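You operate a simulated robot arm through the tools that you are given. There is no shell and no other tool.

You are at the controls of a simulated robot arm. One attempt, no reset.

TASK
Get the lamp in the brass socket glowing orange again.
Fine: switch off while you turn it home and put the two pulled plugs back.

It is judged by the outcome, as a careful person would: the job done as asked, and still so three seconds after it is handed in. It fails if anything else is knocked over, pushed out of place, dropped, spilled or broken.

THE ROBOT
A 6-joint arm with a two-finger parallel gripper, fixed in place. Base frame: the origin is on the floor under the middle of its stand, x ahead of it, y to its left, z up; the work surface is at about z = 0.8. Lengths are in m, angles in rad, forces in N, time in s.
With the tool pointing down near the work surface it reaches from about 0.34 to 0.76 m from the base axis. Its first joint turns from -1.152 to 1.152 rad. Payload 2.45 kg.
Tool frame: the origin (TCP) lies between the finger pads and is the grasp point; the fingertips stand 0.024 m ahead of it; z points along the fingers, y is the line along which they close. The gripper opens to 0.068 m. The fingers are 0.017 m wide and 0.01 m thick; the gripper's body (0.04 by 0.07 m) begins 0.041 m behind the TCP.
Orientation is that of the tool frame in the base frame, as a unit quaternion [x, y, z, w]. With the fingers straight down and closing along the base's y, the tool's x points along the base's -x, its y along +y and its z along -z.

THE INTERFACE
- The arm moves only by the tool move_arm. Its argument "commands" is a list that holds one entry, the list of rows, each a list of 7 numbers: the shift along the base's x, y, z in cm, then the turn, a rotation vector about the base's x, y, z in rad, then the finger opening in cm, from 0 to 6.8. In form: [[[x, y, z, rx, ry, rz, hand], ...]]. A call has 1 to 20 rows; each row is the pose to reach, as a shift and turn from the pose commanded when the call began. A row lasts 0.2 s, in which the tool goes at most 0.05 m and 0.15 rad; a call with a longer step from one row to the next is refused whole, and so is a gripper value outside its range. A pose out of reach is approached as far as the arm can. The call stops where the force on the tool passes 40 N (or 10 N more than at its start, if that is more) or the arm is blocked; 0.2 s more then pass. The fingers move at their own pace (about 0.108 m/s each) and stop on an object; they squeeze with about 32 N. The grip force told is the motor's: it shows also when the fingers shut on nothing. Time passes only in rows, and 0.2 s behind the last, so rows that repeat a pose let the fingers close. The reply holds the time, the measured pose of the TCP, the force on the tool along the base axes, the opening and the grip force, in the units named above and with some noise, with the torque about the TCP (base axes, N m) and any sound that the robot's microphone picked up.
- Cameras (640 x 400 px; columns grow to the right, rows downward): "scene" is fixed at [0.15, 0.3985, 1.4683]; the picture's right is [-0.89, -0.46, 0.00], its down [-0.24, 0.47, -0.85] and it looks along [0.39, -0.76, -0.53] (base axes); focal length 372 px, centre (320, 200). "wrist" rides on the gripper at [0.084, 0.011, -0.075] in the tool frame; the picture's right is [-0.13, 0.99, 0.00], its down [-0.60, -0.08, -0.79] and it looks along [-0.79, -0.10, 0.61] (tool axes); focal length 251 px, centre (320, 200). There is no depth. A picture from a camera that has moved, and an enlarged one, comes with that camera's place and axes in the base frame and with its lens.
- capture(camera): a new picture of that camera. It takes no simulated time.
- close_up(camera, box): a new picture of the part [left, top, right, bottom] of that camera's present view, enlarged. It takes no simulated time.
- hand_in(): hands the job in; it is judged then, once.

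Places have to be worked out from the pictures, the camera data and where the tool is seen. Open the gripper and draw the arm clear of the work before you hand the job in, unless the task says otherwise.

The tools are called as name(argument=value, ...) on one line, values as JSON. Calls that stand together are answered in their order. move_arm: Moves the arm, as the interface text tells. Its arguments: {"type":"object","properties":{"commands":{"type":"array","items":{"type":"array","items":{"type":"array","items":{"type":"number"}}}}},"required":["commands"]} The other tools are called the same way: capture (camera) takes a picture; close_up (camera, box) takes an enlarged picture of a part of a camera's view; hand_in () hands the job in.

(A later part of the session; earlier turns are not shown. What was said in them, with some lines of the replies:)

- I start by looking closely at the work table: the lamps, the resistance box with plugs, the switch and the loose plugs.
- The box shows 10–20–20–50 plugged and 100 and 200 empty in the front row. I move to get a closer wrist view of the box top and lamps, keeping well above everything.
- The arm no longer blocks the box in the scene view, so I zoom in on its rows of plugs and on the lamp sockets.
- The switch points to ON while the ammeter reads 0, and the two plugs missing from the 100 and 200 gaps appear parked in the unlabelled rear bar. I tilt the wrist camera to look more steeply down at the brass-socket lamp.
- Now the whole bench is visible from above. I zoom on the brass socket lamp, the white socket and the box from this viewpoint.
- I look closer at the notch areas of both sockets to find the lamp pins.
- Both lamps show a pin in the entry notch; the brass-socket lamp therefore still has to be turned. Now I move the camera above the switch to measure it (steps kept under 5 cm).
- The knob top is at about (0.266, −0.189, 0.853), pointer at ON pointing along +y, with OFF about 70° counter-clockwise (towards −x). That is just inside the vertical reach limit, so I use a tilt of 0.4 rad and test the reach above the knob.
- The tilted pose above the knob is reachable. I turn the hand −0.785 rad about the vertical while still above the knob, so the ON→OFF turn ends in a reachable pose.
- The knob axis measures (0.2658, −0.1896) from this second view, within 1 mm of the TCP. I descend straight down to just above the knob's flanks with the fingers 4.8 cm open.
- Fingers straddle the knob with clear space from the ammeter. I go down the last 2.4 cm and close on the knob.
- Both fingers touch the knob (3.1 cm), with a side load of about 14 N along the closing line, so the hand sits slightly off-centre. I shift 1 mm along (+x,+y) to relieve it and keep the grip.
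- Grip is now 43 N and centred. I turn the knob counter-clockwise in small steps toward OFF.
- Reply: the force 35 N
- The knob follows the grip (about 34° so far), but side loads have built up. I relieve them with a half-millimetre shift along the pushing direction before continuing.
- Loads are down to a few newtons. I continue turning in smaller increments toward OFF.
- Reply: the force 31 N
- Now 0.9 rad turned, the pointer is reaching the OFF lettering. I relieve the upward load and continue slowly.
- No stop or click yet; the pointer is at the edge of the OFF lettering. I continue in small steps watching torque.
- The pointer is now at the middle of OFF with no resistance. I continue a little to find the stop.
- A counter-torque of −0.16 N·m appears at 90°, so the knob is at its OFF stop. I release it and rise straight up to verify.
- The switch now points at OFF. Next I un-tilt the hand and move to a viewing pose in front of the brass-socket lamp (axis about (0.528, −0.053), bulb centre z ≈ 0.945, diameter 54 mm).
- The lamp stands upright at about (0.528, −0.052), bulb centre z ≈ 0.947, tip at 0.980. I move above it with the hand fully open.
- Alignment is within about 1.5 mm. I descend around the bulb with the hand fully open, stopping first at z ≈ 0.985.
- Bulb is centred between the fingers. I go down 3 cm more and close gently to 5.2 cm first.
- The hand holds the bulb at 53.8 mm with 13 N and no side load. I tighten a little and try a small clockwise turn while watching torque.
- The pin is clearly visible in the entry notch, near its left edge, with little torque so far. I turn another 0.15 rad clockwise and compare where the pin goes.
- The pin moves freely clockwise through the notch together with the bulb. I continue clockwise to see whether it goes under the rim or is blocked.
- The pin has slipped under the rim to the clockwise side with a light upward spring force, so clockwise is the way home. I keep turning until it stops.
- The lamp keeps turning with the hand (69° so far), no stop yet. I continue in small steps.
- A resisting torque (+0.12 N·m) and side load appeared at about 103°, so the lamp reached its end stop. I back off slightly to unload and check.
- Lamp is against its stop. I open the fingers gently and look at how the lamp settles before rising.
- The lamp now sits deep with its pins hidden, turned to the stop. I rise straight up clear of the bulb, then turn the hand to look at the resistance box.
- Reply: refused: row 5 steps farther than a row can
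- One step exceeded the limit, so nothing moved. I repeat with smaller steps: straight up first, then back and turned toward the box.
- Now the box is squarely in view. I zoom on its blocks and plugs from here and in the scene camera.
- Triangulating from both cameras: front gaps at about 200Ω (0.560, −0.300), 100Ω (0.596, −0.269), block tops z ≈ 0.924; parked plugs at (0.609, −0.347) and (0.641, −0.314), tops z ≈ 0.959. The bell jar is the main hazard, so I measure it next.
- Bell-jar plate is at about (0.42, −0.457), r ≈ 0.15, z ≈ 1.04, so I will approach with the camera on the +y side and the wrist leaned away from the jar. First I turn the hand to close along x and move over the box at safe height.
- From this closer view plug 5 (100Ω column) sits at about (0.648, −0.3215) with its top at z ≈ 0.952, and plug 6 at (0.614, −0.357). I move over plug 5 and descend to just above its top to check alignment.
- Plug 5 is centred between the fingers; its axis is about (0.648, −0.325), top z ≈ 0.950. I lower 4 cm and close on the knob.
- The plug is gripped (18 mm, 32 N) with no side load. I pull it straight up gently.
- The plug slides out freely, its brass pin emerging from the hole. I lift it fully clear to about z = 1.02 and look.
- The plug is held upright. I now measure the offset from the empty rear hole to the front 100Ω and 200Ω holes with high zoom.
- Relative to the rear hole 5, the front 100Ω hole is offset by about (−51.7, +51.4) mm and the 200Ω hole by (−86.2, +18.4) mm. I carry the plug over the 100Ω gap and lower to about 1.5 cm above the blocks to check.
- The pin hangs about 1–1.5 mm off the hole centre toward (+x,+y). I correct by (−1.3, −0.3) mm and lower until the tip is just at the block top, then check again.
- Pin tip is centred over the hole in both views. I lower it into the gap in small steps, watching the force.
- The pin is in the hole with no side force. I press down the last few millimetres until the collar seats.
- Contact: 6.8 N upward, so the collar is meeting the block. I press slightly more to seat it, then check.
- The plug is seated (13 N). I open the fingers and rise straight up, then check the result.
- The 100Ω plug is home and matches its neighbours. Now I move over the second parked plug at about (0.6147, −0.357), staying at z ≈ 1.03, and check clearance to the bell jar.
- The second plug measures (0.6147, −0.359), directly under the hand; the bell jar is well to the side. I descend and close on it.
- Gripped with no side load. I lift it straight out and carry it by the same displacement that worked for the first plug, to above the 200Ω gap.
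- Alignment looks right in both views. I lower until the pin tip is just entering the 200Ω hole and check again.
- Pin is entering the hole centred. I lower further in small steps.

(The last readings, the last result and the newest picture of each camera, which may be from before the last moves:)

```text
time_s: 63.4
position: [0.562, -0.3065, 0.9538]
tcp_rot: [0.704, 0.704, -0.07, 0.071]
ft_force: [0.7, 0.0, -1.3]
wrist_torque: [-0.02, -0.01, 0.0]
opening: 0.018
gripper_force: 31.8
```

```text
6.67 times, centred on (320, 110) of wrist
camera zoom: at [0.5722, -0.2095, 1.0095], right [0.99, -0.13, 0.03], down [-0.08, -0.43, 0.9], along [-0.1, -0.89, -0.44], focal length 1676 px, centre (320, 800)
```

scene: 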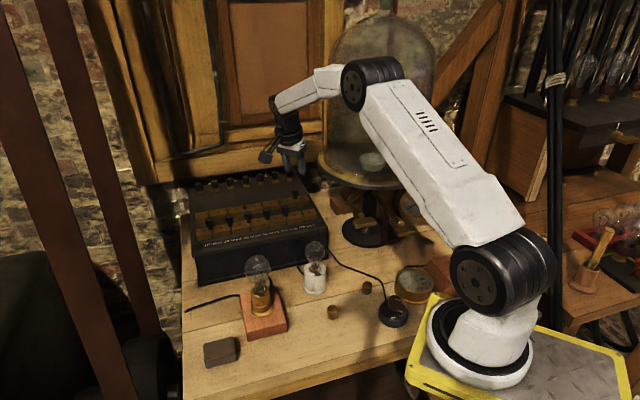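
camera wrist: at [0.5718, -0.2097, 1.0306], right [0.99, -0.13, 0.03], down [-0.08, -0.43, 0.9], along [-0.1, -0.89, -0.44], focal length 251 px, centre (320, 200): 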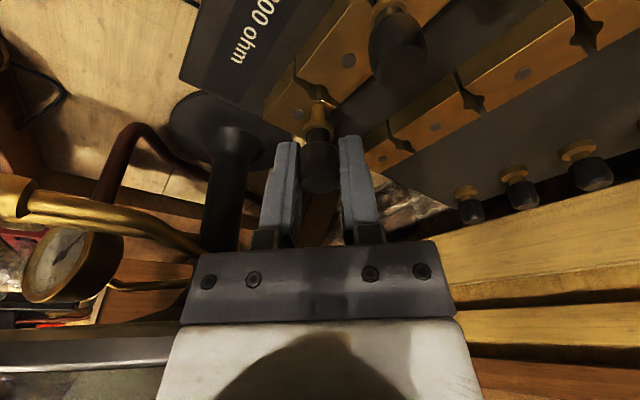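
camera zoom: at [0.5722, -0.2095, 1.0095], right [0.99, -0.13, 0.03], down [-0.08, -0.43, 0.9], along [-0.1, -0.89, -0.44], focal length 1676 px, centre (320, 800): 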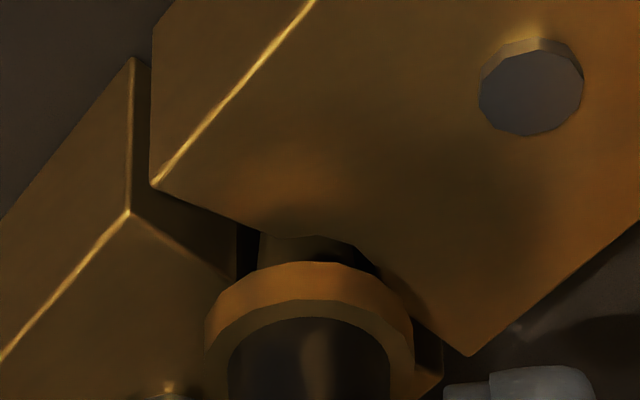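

The pin slides in without resistance; I press down the last 3–4 mm in sub-millimetre steps until it seats.

move_arm(commands=[[[0, 0, -0.1, 0, 0, 0, 1.4], [0, 0, -0.2, 0, 0, 0, 1.4], [0, 0, -0.28, 0, 0, 0, 1.4], [0, 0, -0.28, 0, 0, 0, 1.4]]])

move_arm(commands=[[[0, 0, -0.05, 0, 0, 0, 1.4], [0, 0, -0.1, 0, 0, 0, 1.4], [0, 0, -0.1, 0, 0, 0, 1.4]]])

close_up(camera="wrist", box=[272, 80, 368, 140])

```text
time_s: 64.4
position: [0.5612, -0.3067, 0.9494]
tcp_rot: [0.703, 0.704, -0.071, 0.071]
ft_force: [2.3, 2.0, -1.1]
wrist_torque: [0.03, -0.05, 0.01]
opening: 0.0181
gripper_force: 31.7
```

```text
time_s: 65.2
position: [0.5629, -0.3069, 0.9495]
tcp_rot: [0.704, 0.703, -0.07, 0.072]
ft_force: [-2.4, 5.3, 12.2]
wrist_torque: [0.15, 0.05, -0.02]
opening: 0.0181
gripper_force: 31.9
```

```text
6.67 times, centred on (320, 110) of wrist
camera zoom: at [0.5724, -0.2095, 1.0064], right [0.99, -0.13, 0.03], down [-0.08, -0.43, 0.9], along [-0.1, -0.89, -0.44], focal length 1676 px, centre (320, 800)
```

zoom: 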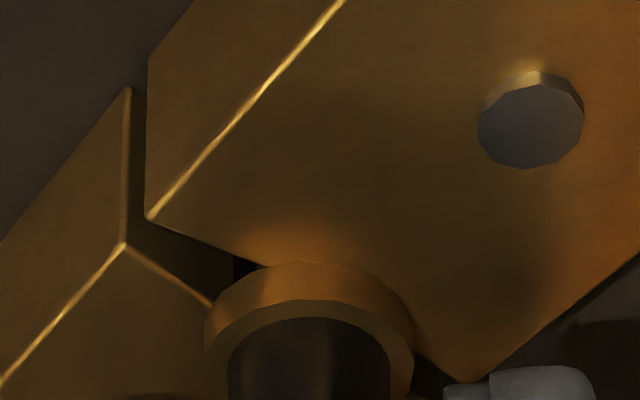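

The plug is seated with 12 N of push-back. I release and rise straight up, then look at the row.

move_arm(commands=[[[0, 0, 0.02, 0, 0, 0, 1.9], [0, 0, 0.02, 0, 0, 0, 2.6], [0, 0, 0.02, 0, 0, 0, 3.4], [0, 0, 1.5, 0, 0, 0, 3.4], [0, 0, 3.5, 0, 0, 0, 3.4], [0, 0, 6, 0, 0, 0, 3.4], [0, 0, 8, 0, 0, 0, 3.4], [0, 3, 11, 0, 0, 0, 3.4], [0, 6, 13, 0, 0, 0, 3.4]]])

close_up(camera="scene", box=[236, 175, 332, 235])

close_up(camera="scene", box=[180, 160, 340, 260])

capture(camera="scene")

```text
time_s: 67.2
position: [0.5604, -0.2473, 1.0802]
tcp_rot: [0.703, 0.704, -0.071, 0.072]
ft_force: [-0.3, 0.7, -0.4]
wrist_torque: [0.03, 0.02, -0.01]
opening: 0.0338
gripper_force: 0.1
```

```text
6.67 times, centred on (284, 205) of scene
camera zoom: at [0.15, 0.3985, 1.4683], right [-0.89, -0.46, 0.0], down [-0.24, 0.47, -0.85], along [0.39, -0.76, -0.53], focal length 2480 px, centre (560, 167)
```

zoom: 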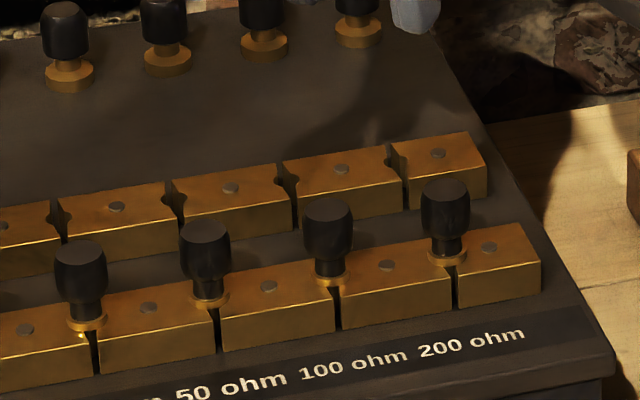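

```text
4.00 times, centred on (260, 210) of scene
camera zoom: at [0.15, 0.3985, 1.4683], right [-0.89, -0.46, 0.0], down [-0.24, 0.47, -0.85], along [0.39, -0.76, -0.53], focal length 1488 px, centre (560, 160)
```

zoom: 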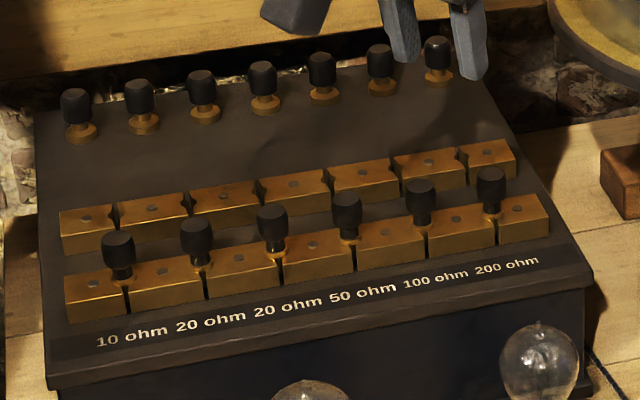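

```text
taken
```

scene: 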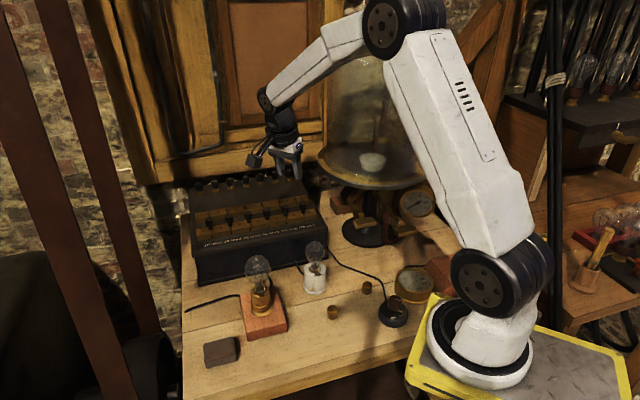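

All six plugs are in the front row. Before switching on I check the brass-socket lamp again.

close_up(camera="scene", box=[246, 280, 278, 300])

close_up(camera="scene", box=[220, 240, 300, 290])

```text
16.00 times, centred on (262, 290) of scene
camera zoom: at [0.15, 0.3985, 1.4683], right [-0.89, -0.46, 0.0], down [-0.24, 0.47, -0.85], along [0.39, -0.76, -0.53], focal length 5952 px, centre (1248, -1240)
```

zoom: 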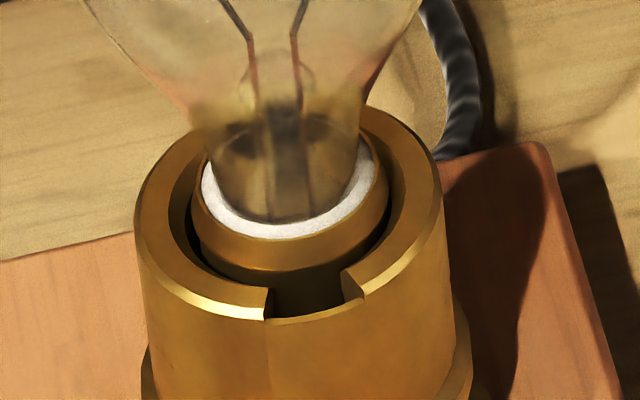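

```text
8.00 times, centred on (260, 265) of scene
camera zoom: at [0.15, 0.3985, 1.4683], right [-0.89, -0.46, 0.0], down [-0.24, 0.47, -0.85], along [0.39, -0.76, -0.53], focal length 2976 px, centre (800, -320)
```

zoom: 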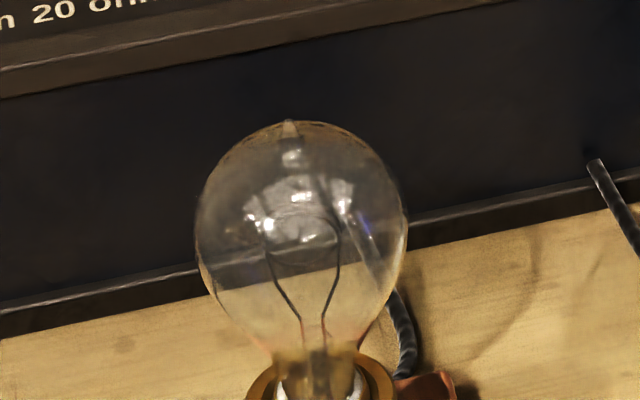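

The lamp sits slightly deeper with its pins hidden under the rim. Now I go back to the switch by the same route: un-tilt and move away from the box, then turn the hand to the OFF-grip orientation.

move_arm(commands=[[[-3, 2.6, 1, 0.1, 0, 0, 3.4], [-6, 5.2, 1, 0.2, 0, 0, 3.4], [-9, 7.8, 1, 0.2, 0, 0, 3.4], [-12, 10.4, 1, 0.2, 0, 0, 3.4], [-15, 13, 1, 0.2, 0, 0, 4.0], [-18.2, 15.6, 1, 0.2, 0, 0, 4.8], [-18.2, 15.6, 1, 0.2, 0, 0, 4.8]]])

move_arm(commands=[[[0, 0, 0, 0, 0, 0.13, 4.8], [0, 0, 0, 0, 0, 0.26, 4.8], [0, 0, 0, 0, 0, 0.39, 4.8], [0, 0, 0, 0, 0, 0.52, 4.8], [0, 0, 0, 0, 0, 0.65, 4.8], [0, 0, 0, 0, 0, 0.78, 4.8], [0, 0, 0, 0, 0, 0.91, 4.8], [0, 0, 0, 0, 0, 1.04, 4.8], [0, 0, 0, 0, 0, 1.17, 4.8], [0, 0, 0, 0, 0, 1.3, 4.8], [0, 0, 0, 0, 0, 1.43, 4.8], [0, 0, 0, 0, 0, 1.56, 4.8], [0, 0, 0, 0, 0, 1.69, 4.8], [0, 0, 0, 0, 0, 1.82, 4.8], [0, 0, 0, 0, 0, 1.95, 4.8], [0, 0, 0, 0, 0, 2.08, 4.8], [0, 0, 0, 0, 0, 2.21, 4.8], [0, 0, 0, 0, 0, 2.335, 4.8], [0, 0, 0, 0, 0, 2.335, 4.8]]])

capture(camera="scene")

```text
time_s: 68.8
position: [0.3788, -0.0898, 1.0899]
tcp_rot: [0.707, 0.707, 0.0, -0.001]
ft_force: [0.8, 0.2, -0.6]
wrist_torque: [-0.03, 0.02, -0.01]
opening: 0.0479
gripper_force: 0.1
```

```text
time_s: 72.8
position: [0.3801, -0.0916, 1.0889]
tcp_rot: [-0.375, 0.927, 0.0, 0.0]
ft_force: [0.4, 0.2, 0.2]
wrist_torque: [0.01, -0.01, 0.02]
opening: 0.048
gripper_force: 0.0
```

```text
taken
```

scene: 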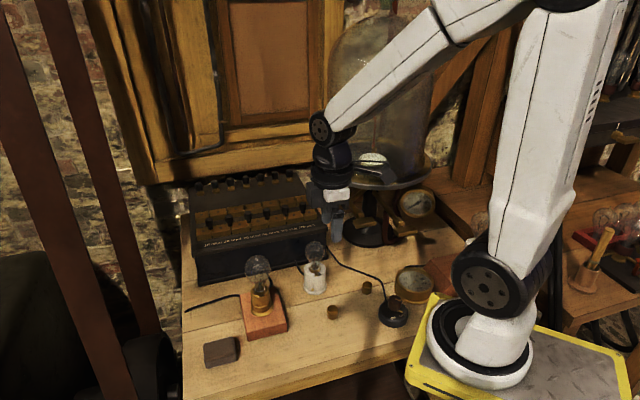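

Hand is back in the OFF-grip orientation. I tilt and return to above the knob.

move_arm(commands=[[[-2.3, -2, -1.5, -0.08, 0.083, 0, 4.8], [-4.6, -4, -3.5, -0.16, 0.166, 0, 4.8], [-6.9, -6, -6, -0.24, 0.25, 0, 4.8], [-9.2, -8, -8.5, -0.277, 0.2886, 0, 4.8], [-11.36, -9.83, -11, -0.277, 0.2886, 0, 4.8], [-11.36, -9.83, -11.78, -0.277, 0.2886, 0, 4.8], [-11.36, -9.83, -11.78, -0.277, 0.2886, 0, 4.8]]])

close_up(camera="wrist", box=[256, 70, 384, 150])

close_up(camera="scene", box=[350, 260, 446, 320])

```text
time_s: 74.4
position: [0.2668, -0.1899, 0.9718]
tcp_rot: [-0.365, 0.909, -0.074, -0.184]
ft_force: [0.0, -0.2, 0.1]
wrist_torque: [-0.01, -0.01, -0.01]
opening: 0.048
gripper_force: 0.0
```

```text
5.00 times, centred on (320, 110) of wrist
camera zoom: at [0.2234, -0.2154, 1.0733], right [-0.6, 0.8, -0.05], down [0.68, 0.54, 0.5], along [0.42, 0.26, -0.87], focal length 1257 px, centre (320, 650)
```

zoom: 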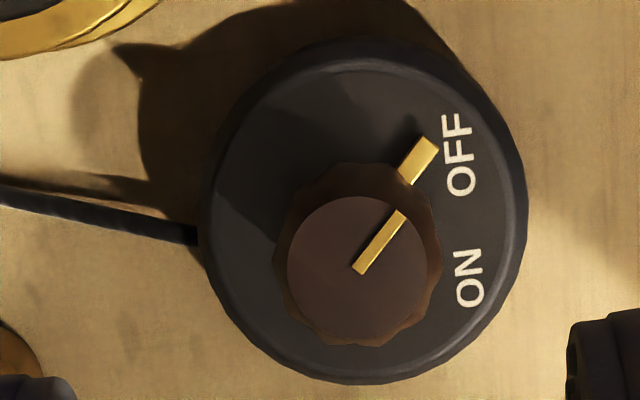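

```text
6.67 times, centred on (398, 290) of scene
camera zoom: at [0.15, 0.3985, 1.4683], right [-0.89, -0.46, 0.0], down [-0.24, 0.47, -0.85], along [0.39, -0.76, -0.53], focal length 2480 px, centre (-200, -400)
```

zoom: 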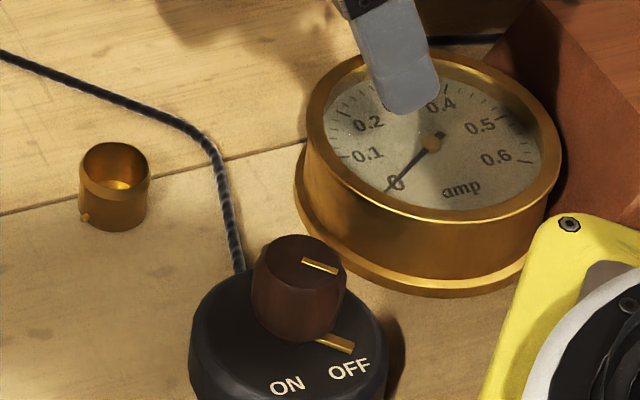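

The knob is still at OFF and centred below. I descend and grip it again.

move_arm(commands=[[[0, 0, -3, 0, 0, 0, 4.8], [0, 0, -6, 0, 0, 0, 4.8], [0, 0, -9, 0, 0, 0, 4.8], [0, 0, -11, 0, 0, 0, 4.8], [0, 0, -12, 0, 0, 0, 4.8], [0, 0, -12, 0, 0, 0, 3.6], [0, 0, -12, 0, 0, 0, 2.8], [0, 0, -12, 0, 0, 0, 2.4], [0, 0, -12, 0, 0, 0, 2.2]]])

close_up(camera="wrist", box=[256, 80, 384, 160])

```text
time_s: 76.4
position: [0.2664, -0.1892, 0.8499]
tcp_rot: [-0.367, 0.909, -0.075, -0.184]
ft_force: [3.8, -6.2, -11.4]
wrist_torque: [0.01, 0.18, -0.02]
opening: 0.0294
gripper_force: 42.7
```

```text
5.00 times, centred on (320, 120) of wrist
camera zoom: at [0.2236, -0.2148, 0.9527], right [-0.6, 0.8, -0.05], down [0.68, 0.54, 0.5], along [0.42, 0.26, -0.87], focal length 1257 px, centre (320, 600)
```

zoom: 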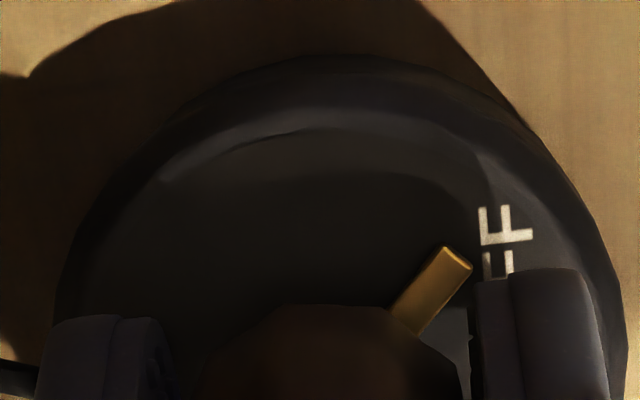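

Knob gripped. I turn clockwise back toward ON in segments, checking loads.

move_arm(commands=[[[0.01, -0.02, -0.02, 0, 0, -0.1, 2.2], [0.01, -0.02, -0.02, 0, 0, -0.2, 2.2], [0.01, -0.02, -0.02, 0, 0, -0.3, 2.2], [0.01, -0.02, -0.02, 0, 0, -0.3, 2.2]]])

```text
time_s: 77.4
position: [0.2656, -0.1896, 0.8509]
tcp_rot: [-0.225, 0.954, -0.045, -0.194]
ft_force: [5.6, -1.4, -3.2]
wrist_torque: [0.36, 0.08, -0.04]
opening: 0.0293
gripper_force: 43.7
```

move_arm(commands=[[[0.01, 0, 0, 0, 0, -0.1, 2.2], [0.01, 0, 0, 0, 0, -0.2, 2.2], [0.01, 0, 0, 0, 0, -0.3, 2.2], [0.01, 0, 0, 0, 0, -0.4, 2.2], [0.01, 0, 0, 0, 0, -0.4, 2.2]]])

close_up(camera="wrist", box=[256, 80, 384, 160])

```text
time_s: 78.6
position: [0.2668, -0.1891, 0.852]
tcp_rot: [-0.031, 0.98, -0.006, -0.199]
ft_force: [3.2, 4.8, 8.3]
wrist_torque: [-0.17, -0.97, 0.01]
opening: 0.0294
gripper_force: 43.5
```

```text
5.00 times, centred on (320, 120) of wrist
camera zoom: at [0.2172, -0.1811, 0.9527], right [0.06, 1.0, -0.05], down [0.87, -0.02, 0.49], along [0.49, -0.07, -0.87], focal length 1257 px, centre (320, 600)
```

zoom: 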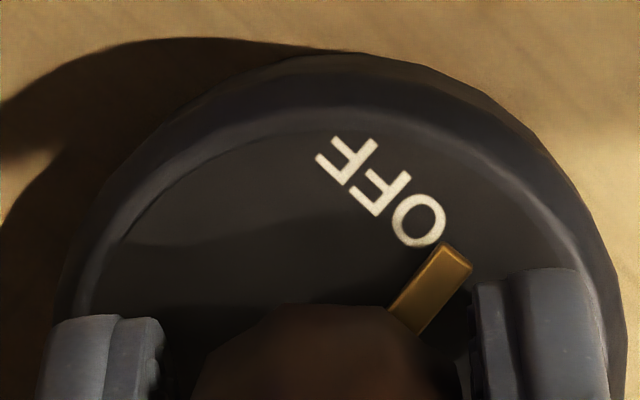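

Loads are modest and the pointer is moving off OFF. I continue turning toward ON.

move_arm(commands=[[[0.01, 0.02, 0.02, 0, 0, -0.1, 2.2], [0.01, 0.02, 0.02, 0, 0, -0.2, 2.2], [0.01, 0.02, 0.02, 0, 0, -0.3, 2.2], [0.01, 0.02, 0.02, 0, 0, -0.4, 2.2], [0.01, 0.02, 0.02, 0, 0, -0.4, 2.2]]])

close_up(camera="wrist", box=[256, 80, 384, 160])

capture(camera="scene")

```text
time_s: 79.8
position: [0.266, -0.1889, 0.8503]
tcp_rot: [0.164, 0.966, 0.032, -0.196]
ft_force: [3.6, 3.7, -8.6]
wrist_torque: [-0.28, -0.04, -0.01]
opening: 0.0291
gripper_force: 43.5
```

```text
5.00 times, centred on (320, 120) of wrist
camera zoom: at [0.2242, -0.1627, 0.9527], right [0.44, 0.9, -0.05], down [0.79, -0.36, 0.49], along [0.43, -0.26, -0.87], focal length 1257 px, centre (320, 600)
```

zoom: 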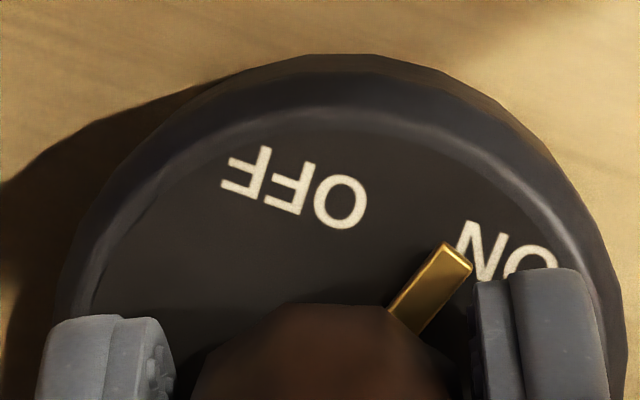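

```text
taken
```

scene: 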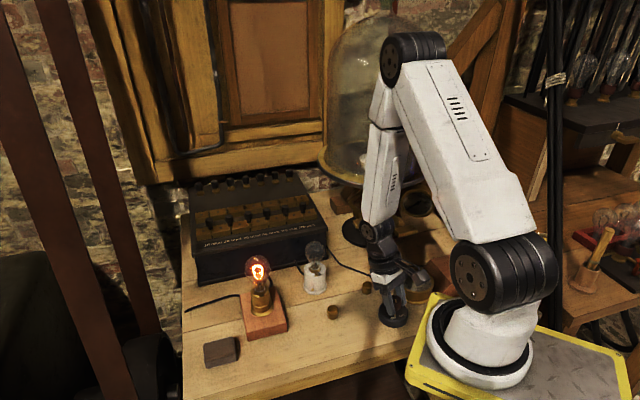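

The lamp in the brass socket lights up orange already. I complete the turn so the knob rests fully at ON.

move_arm(commands=[[[0, 0.01, -0.02, 0, 0, -0.1, 2.2], [0, 0.01, -0.02, 0, 0, -0.2, 2.2], [0, 0.01, -0.02, 0, 0, -0.3, 2.2], [0, 0.01, -0.02, 0, 0, -0.3, 2.2]]])

close_up(camera="wrist", box=[256, 80, 384, 160])

close_up(camera="scene", box=[180, 160, 340, 320])

```text
time_s: 80.8
position: [0.2656, -0.1883, 0.8517]
tcp_rot: [0.307, 0.931, 0.062, -0.189]
ft_force: [4.8, 6.0, -6.3]
wrist_torque: [-0.23, -0.25, 0.0]
opening: 0.0294
gripper_force: 43.7
```

```text
5.00 times, centred on (320, 120) of wrist
camera zoom: at [0.2339, -0.1514, 0.9527], right [0.68, 0.73, -0.05], down [0.65, -0.58, 0.49], along [0.33, -0.37, -0.87], focal length 1257 px, centre (320, 600)
```

zoom: 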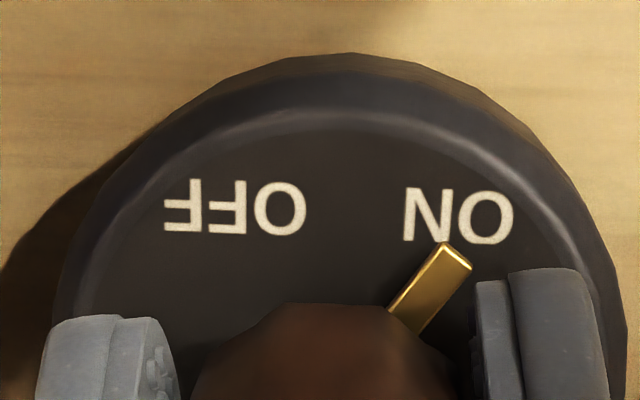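

```text
2.50 times, centred on (260, 240) of scene
camera zoom: at [0.1501, 0.3986, 1.4683], right [-0.89, -0.46, 0.0], down [-0.24, 0.47, -0.85], along [0.39, -0.76, -0.53], focal length 930 px, centre (470, 100)
```

zoom: 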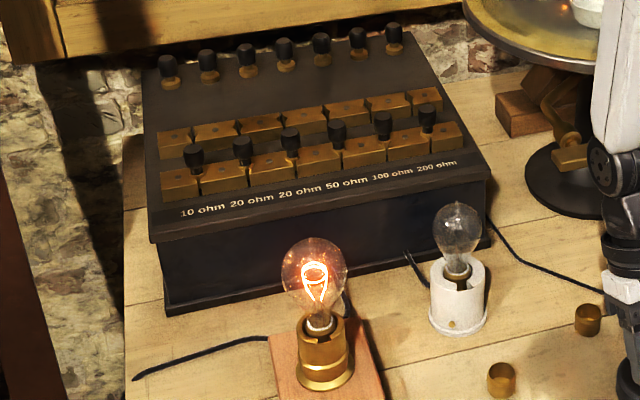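

move_arm(commands=[[[-0.01, -0.01, -0.01, 0, 0, -0.05, 2.2], [-0.01, -0.01, -0.01, 0, 0, -0.1, 2.2], [-0.01, -0.01, -0.01, 0, 0, -0.15, 2.2], [-0.01, -0.01, -0.01, 0, 0, -0.15, 2.2]]])

close_up(camera="wrist", box=[256, 80, 384, 160])

```text
time_s: 81.8
position: [0.2672, -0.1887, 0.8517]
tcp_rot: [0.375, 0.905, 0.076, -0.184]
ft_force: [9.5, 11.9, 2.3]
wrist_torque: [0.15, -0.64, -0.01]
opening: 0.0297
gripper_force: 43.4
```

```text
5.00 times, centred on (320, 120) of wrist
camera zoom: at [0.2399, -0.147, 0.9527], right [0.79, 0.62, -0.05], down [0.56, -0.67, 0.49], along [0.27, -0.42, -0.87], focal length 1257 px, centre (320, 600)
```

zoom: 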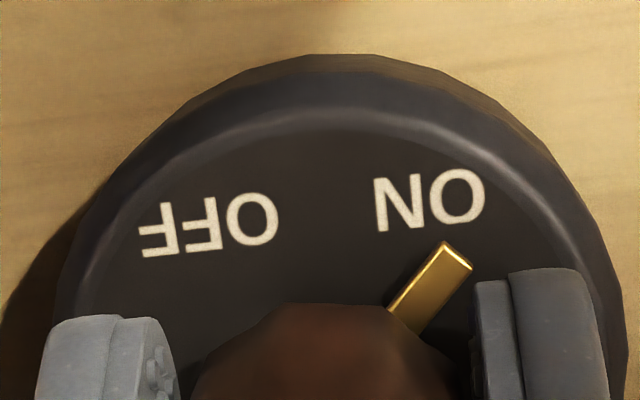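

The knob is back at its original ON position. I release it gently and rise straight up.

move_arm(commands=[[[0.03, 0.03, 0, 0, 0, 0, 2.6], [0.03, 0.03, 0, 0, 0, 0, 3.6], [0.03, 0.03, 0, 0, 0, 0, 4.8], [0.03, 0.03, 0, 0, 0, 0, 4.8], [0.03, 0.03, 3, 0, 0, 0, 4.8], [0.03, 0.03, 6, 0, 0, 0, 4.8], [0.03, 0.03, 9, 0, 0, 0, 4.8], [0.03, 0.03, 13, 0, 0, 0, 4.8], [0.03, 0.03, 17, 0, 0, 0, 4.8]]])

capture(camera="scene")

close_up(camera="scene", box=[360, 255, 440, 325])

close_up(camera="scene", box=[210, 240, 306, 300])

capture(camera="wrist")

```text
time_s: 83.8
position: [0.266, -0.1878, 1.0201]
tcp_rot: [0.375, 0.905, 0.076, -0.184]
ft_force: [0.9, 0.4, -0.6]
wrist_torque: [0.02, 0.0, -0.04]
opening: 0.0479
gripper_force: 0.1
```

```text
taken
```

scene: 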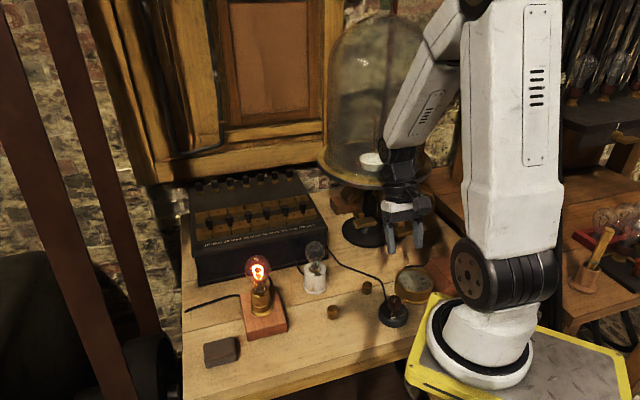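

```text
5.71 times, centred on (400, 290) of scene
camera zoom: at [0.15, 0.3985, 1.4683], right [-0.89, -0.46, 0.0], down [-0.24, 0.47, -0.85], along [0.39, -0.76, -0.53], focal length 2126 px, centre (-137, -314)
```

zoom: 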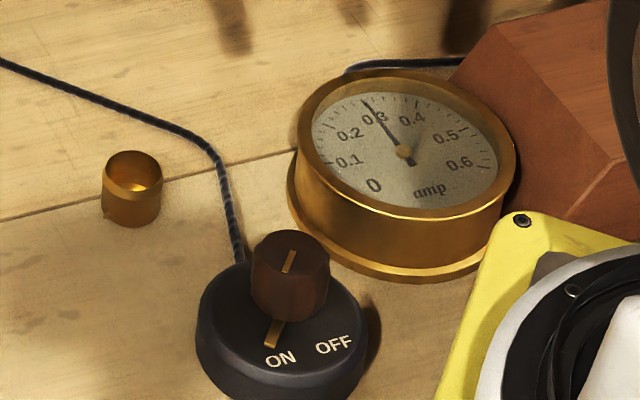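

```text
6.67 times, centred on (258, 270) of scene
camera zoom: at [0.15, 0.3985, 1.4683], right [-0.89, -0.46, 0.0], down [-0.24, 0.47, -0.85], along [0.39, -0.76, -0.53], focal length 2480 px, centre (733, -267)
```

zoom: 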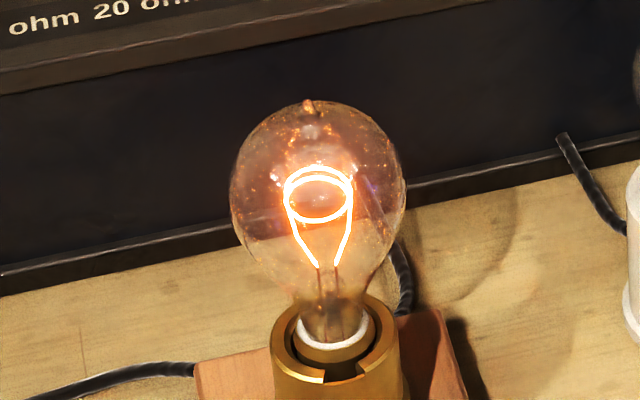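

```text
taken
camera wrist: at [0.2398, -0.1466, 1.1224], right [0.78, 0.62, -0.05], down [0.56, -0.67, 0.49], along [0.27, -0.42, -0.87], focal length 251 px, centre (320, 200)
```

wrist: 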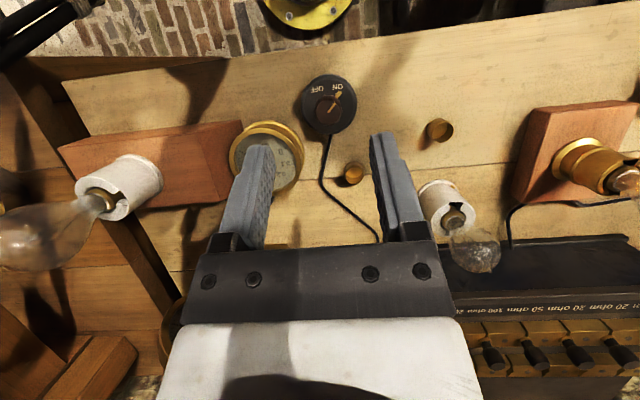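

The lamp glows orange, the ammeter reads about 0.3 A, the switch is at ON and all six plugs are in. I open the hand and draw the arm up and clear, letting a few seconds pass to see that it stays lit.

move_arm(commands=[[[1, 1, 3, -0.09, -0.09, 0, 5.5], [3, 3, 6, -0.18, -0.18, 0, 6.8], [5.5, 5.5, 9, -0.2827, -0.283, 0, 6.8], [8, 8, 12, -0.2827, -0.283, 0, 6.8], [10.5, 10.5, 15, -0.2827, -0.283, 0, 6.8], [13, 12, 17.5, -0.2827, -0.283, 0, 6.8], [13, 12, 17.5, -0.2827, -0.283, 0, 6.8], [13, 12, 17.5, -0.2827, -0.283, 0, 6.8], [13, 12, 17.5, -0.2827, -0.283, 0, 6.8], [13, 12, 17.5, -0.2827, -0.283, 0, 6.8], [13, 12, 17.5, -0.2827, -0.283, 0, 6.8], [13, 12, 17.5, -0.2827, -0.283, 0, 6.8], [13, 12, 17.5, -0.2827, -0.283, 0, 6.8], [13, 12, 17.5, -0.2827, -0.283, 0, 6.8], [13, 12, 17.5, -0.2827, -0.283, 0, 6.8], [13, 12, 17.5, -0.2827, -0.283, 0, 6.8], [13, 12, 17.5, -0.2827, -0.283, 0, 6.8]]])

capture(camera="scene")

close_up(camera="scene", box=[180, 160, 340, 320])

close_up(camera="scene", box=[300, 240, 460, 340])

```text
time_s: 87.4
position: [0.3962, -0.0689, 1.1974]
tcp_rot: [0.382, 0.924, 0.0, 0.0]
ft_force: [0.7, 0.4, -0.2]
wrist_torque: [-0.01, -0.03, 0.03]
opening: 0.068
gripper_force: 0.0
```

```text
taken
```

scene: 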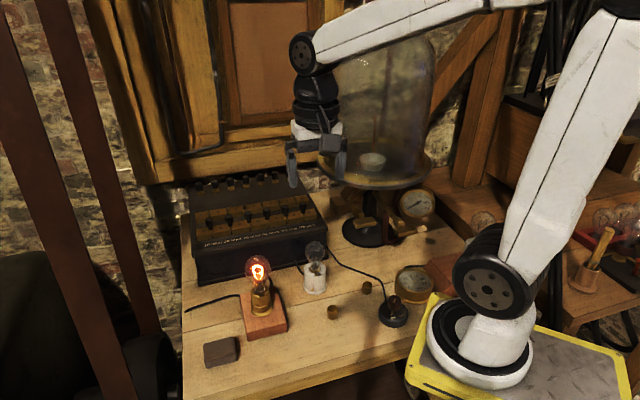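

```text
2.50 times, centred on (260, 240) of scene
camera zoom: at [0.15, 0.3985, 1.4683], right [-0.89, -0.46, 0.0], down [-0.24, 0.47, -0.85], along [0.39, -0.76, -0.53], focal length 930 px, centre (470, 100)
```

zoom: 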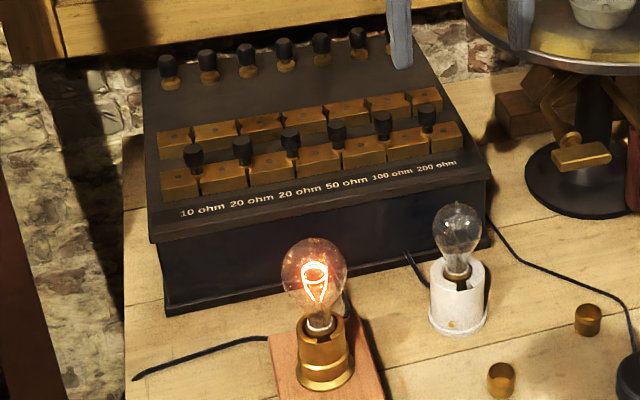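

```text
4.00 times, centred on (380, 290) of scene
camera zoom: at [0.15, 0.3985, 1.4683], right [-0.89, -0.46, 0.0], down [-0.24, 0.47, -0.85], along [0.39, -0.76, -0.53], focal length 1488 px, centre (80, -160)
```

zoom: 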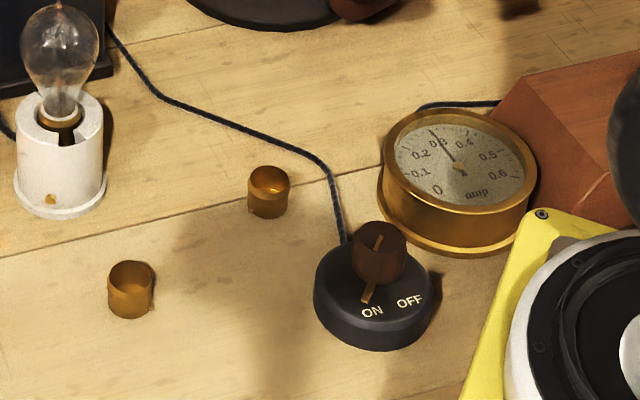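

The lamp remains lit at 0.3 A. I notice small marks near the pump gauge at about (422, 232), so I look closer to be sure nothing was disturbed.

close_up(camera="scene", box=[380, 190, 476, 250])

close_up(camera="scene", box=[300, 130, 460, 250])

capture(camera="wrist")

```text
6.67 times, centred on (428, 220) of scene
camera zoom: at [0.15, 0.3985, 1.4683], right [-0.89, -0.46, 0.0], down [-0.24, 0.47, -0.85], along [0.39, -0.76, -0.53], focal length 2480 px, centre (-400, 67)
```

zoom: 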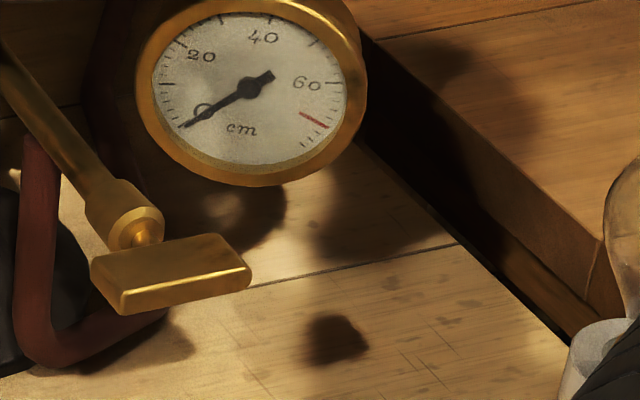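

```text
3.33 times, centred on (380, 190) of scene
camera zoom: at [0.15, 0.3985, 1.4683], right [-0.89, -0.46, 0.0], down [-0.24, 0.47, -0.85], along [0.39, -0.76, -0.53], focal length 1240 px, centre (120, 233)
```

zoom: 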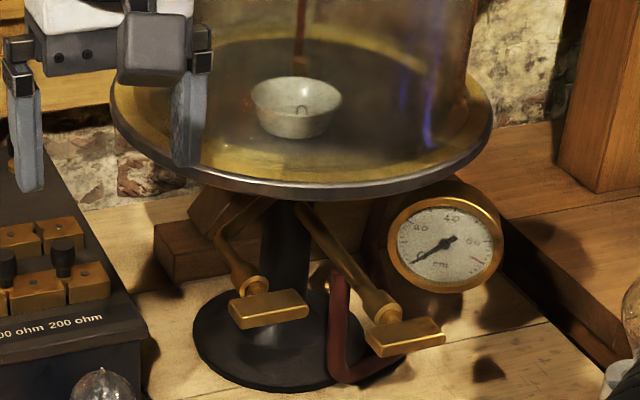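

```text
taken
camera wrist: at [0.3448, -0.002, 1.2712], right [0.79, 0.61, 0.0], down [0.37, -0.48, 0.79], along [0.48, -0.63, -0.61], focal length 251 px, centre (320, 200)
```

wrist: 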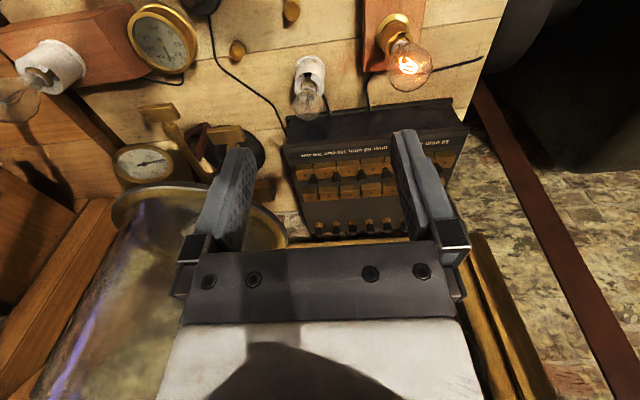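

Those marks are only shadows; the pump, bell jar, gauge, other lamps and brass caps are all where they were. The lamp glows steadily orange, the switch is ON, all six plugs are in the front row, and the arm is clear with the gripper open, so I hand in.

hand_in()

```text
The job is handed in.
```

The lamp in the brass socket is glowing orange again, with the ammeter at about 0.3 A. It was still lit about seven seconds after it came on, when I handed in.

- **Switch:** I turned it to OFF before touching anything else and back to ON at the end.
- **Lamp:** I turned it clockwise about 100° until it hit its end stop, with its pins now hidden under the socket rim.
- **Plugs:** the two pulled plugs were parked in the unlabelled rear bar. I put them back in the 100 ohm and 200 ohm gaps, pressing each one down until its collar seated. All six front gaps are now filled.

In the last pictures nothing else on the bench had moved or been damaged. The gripper is open and the arm is clear of the work.
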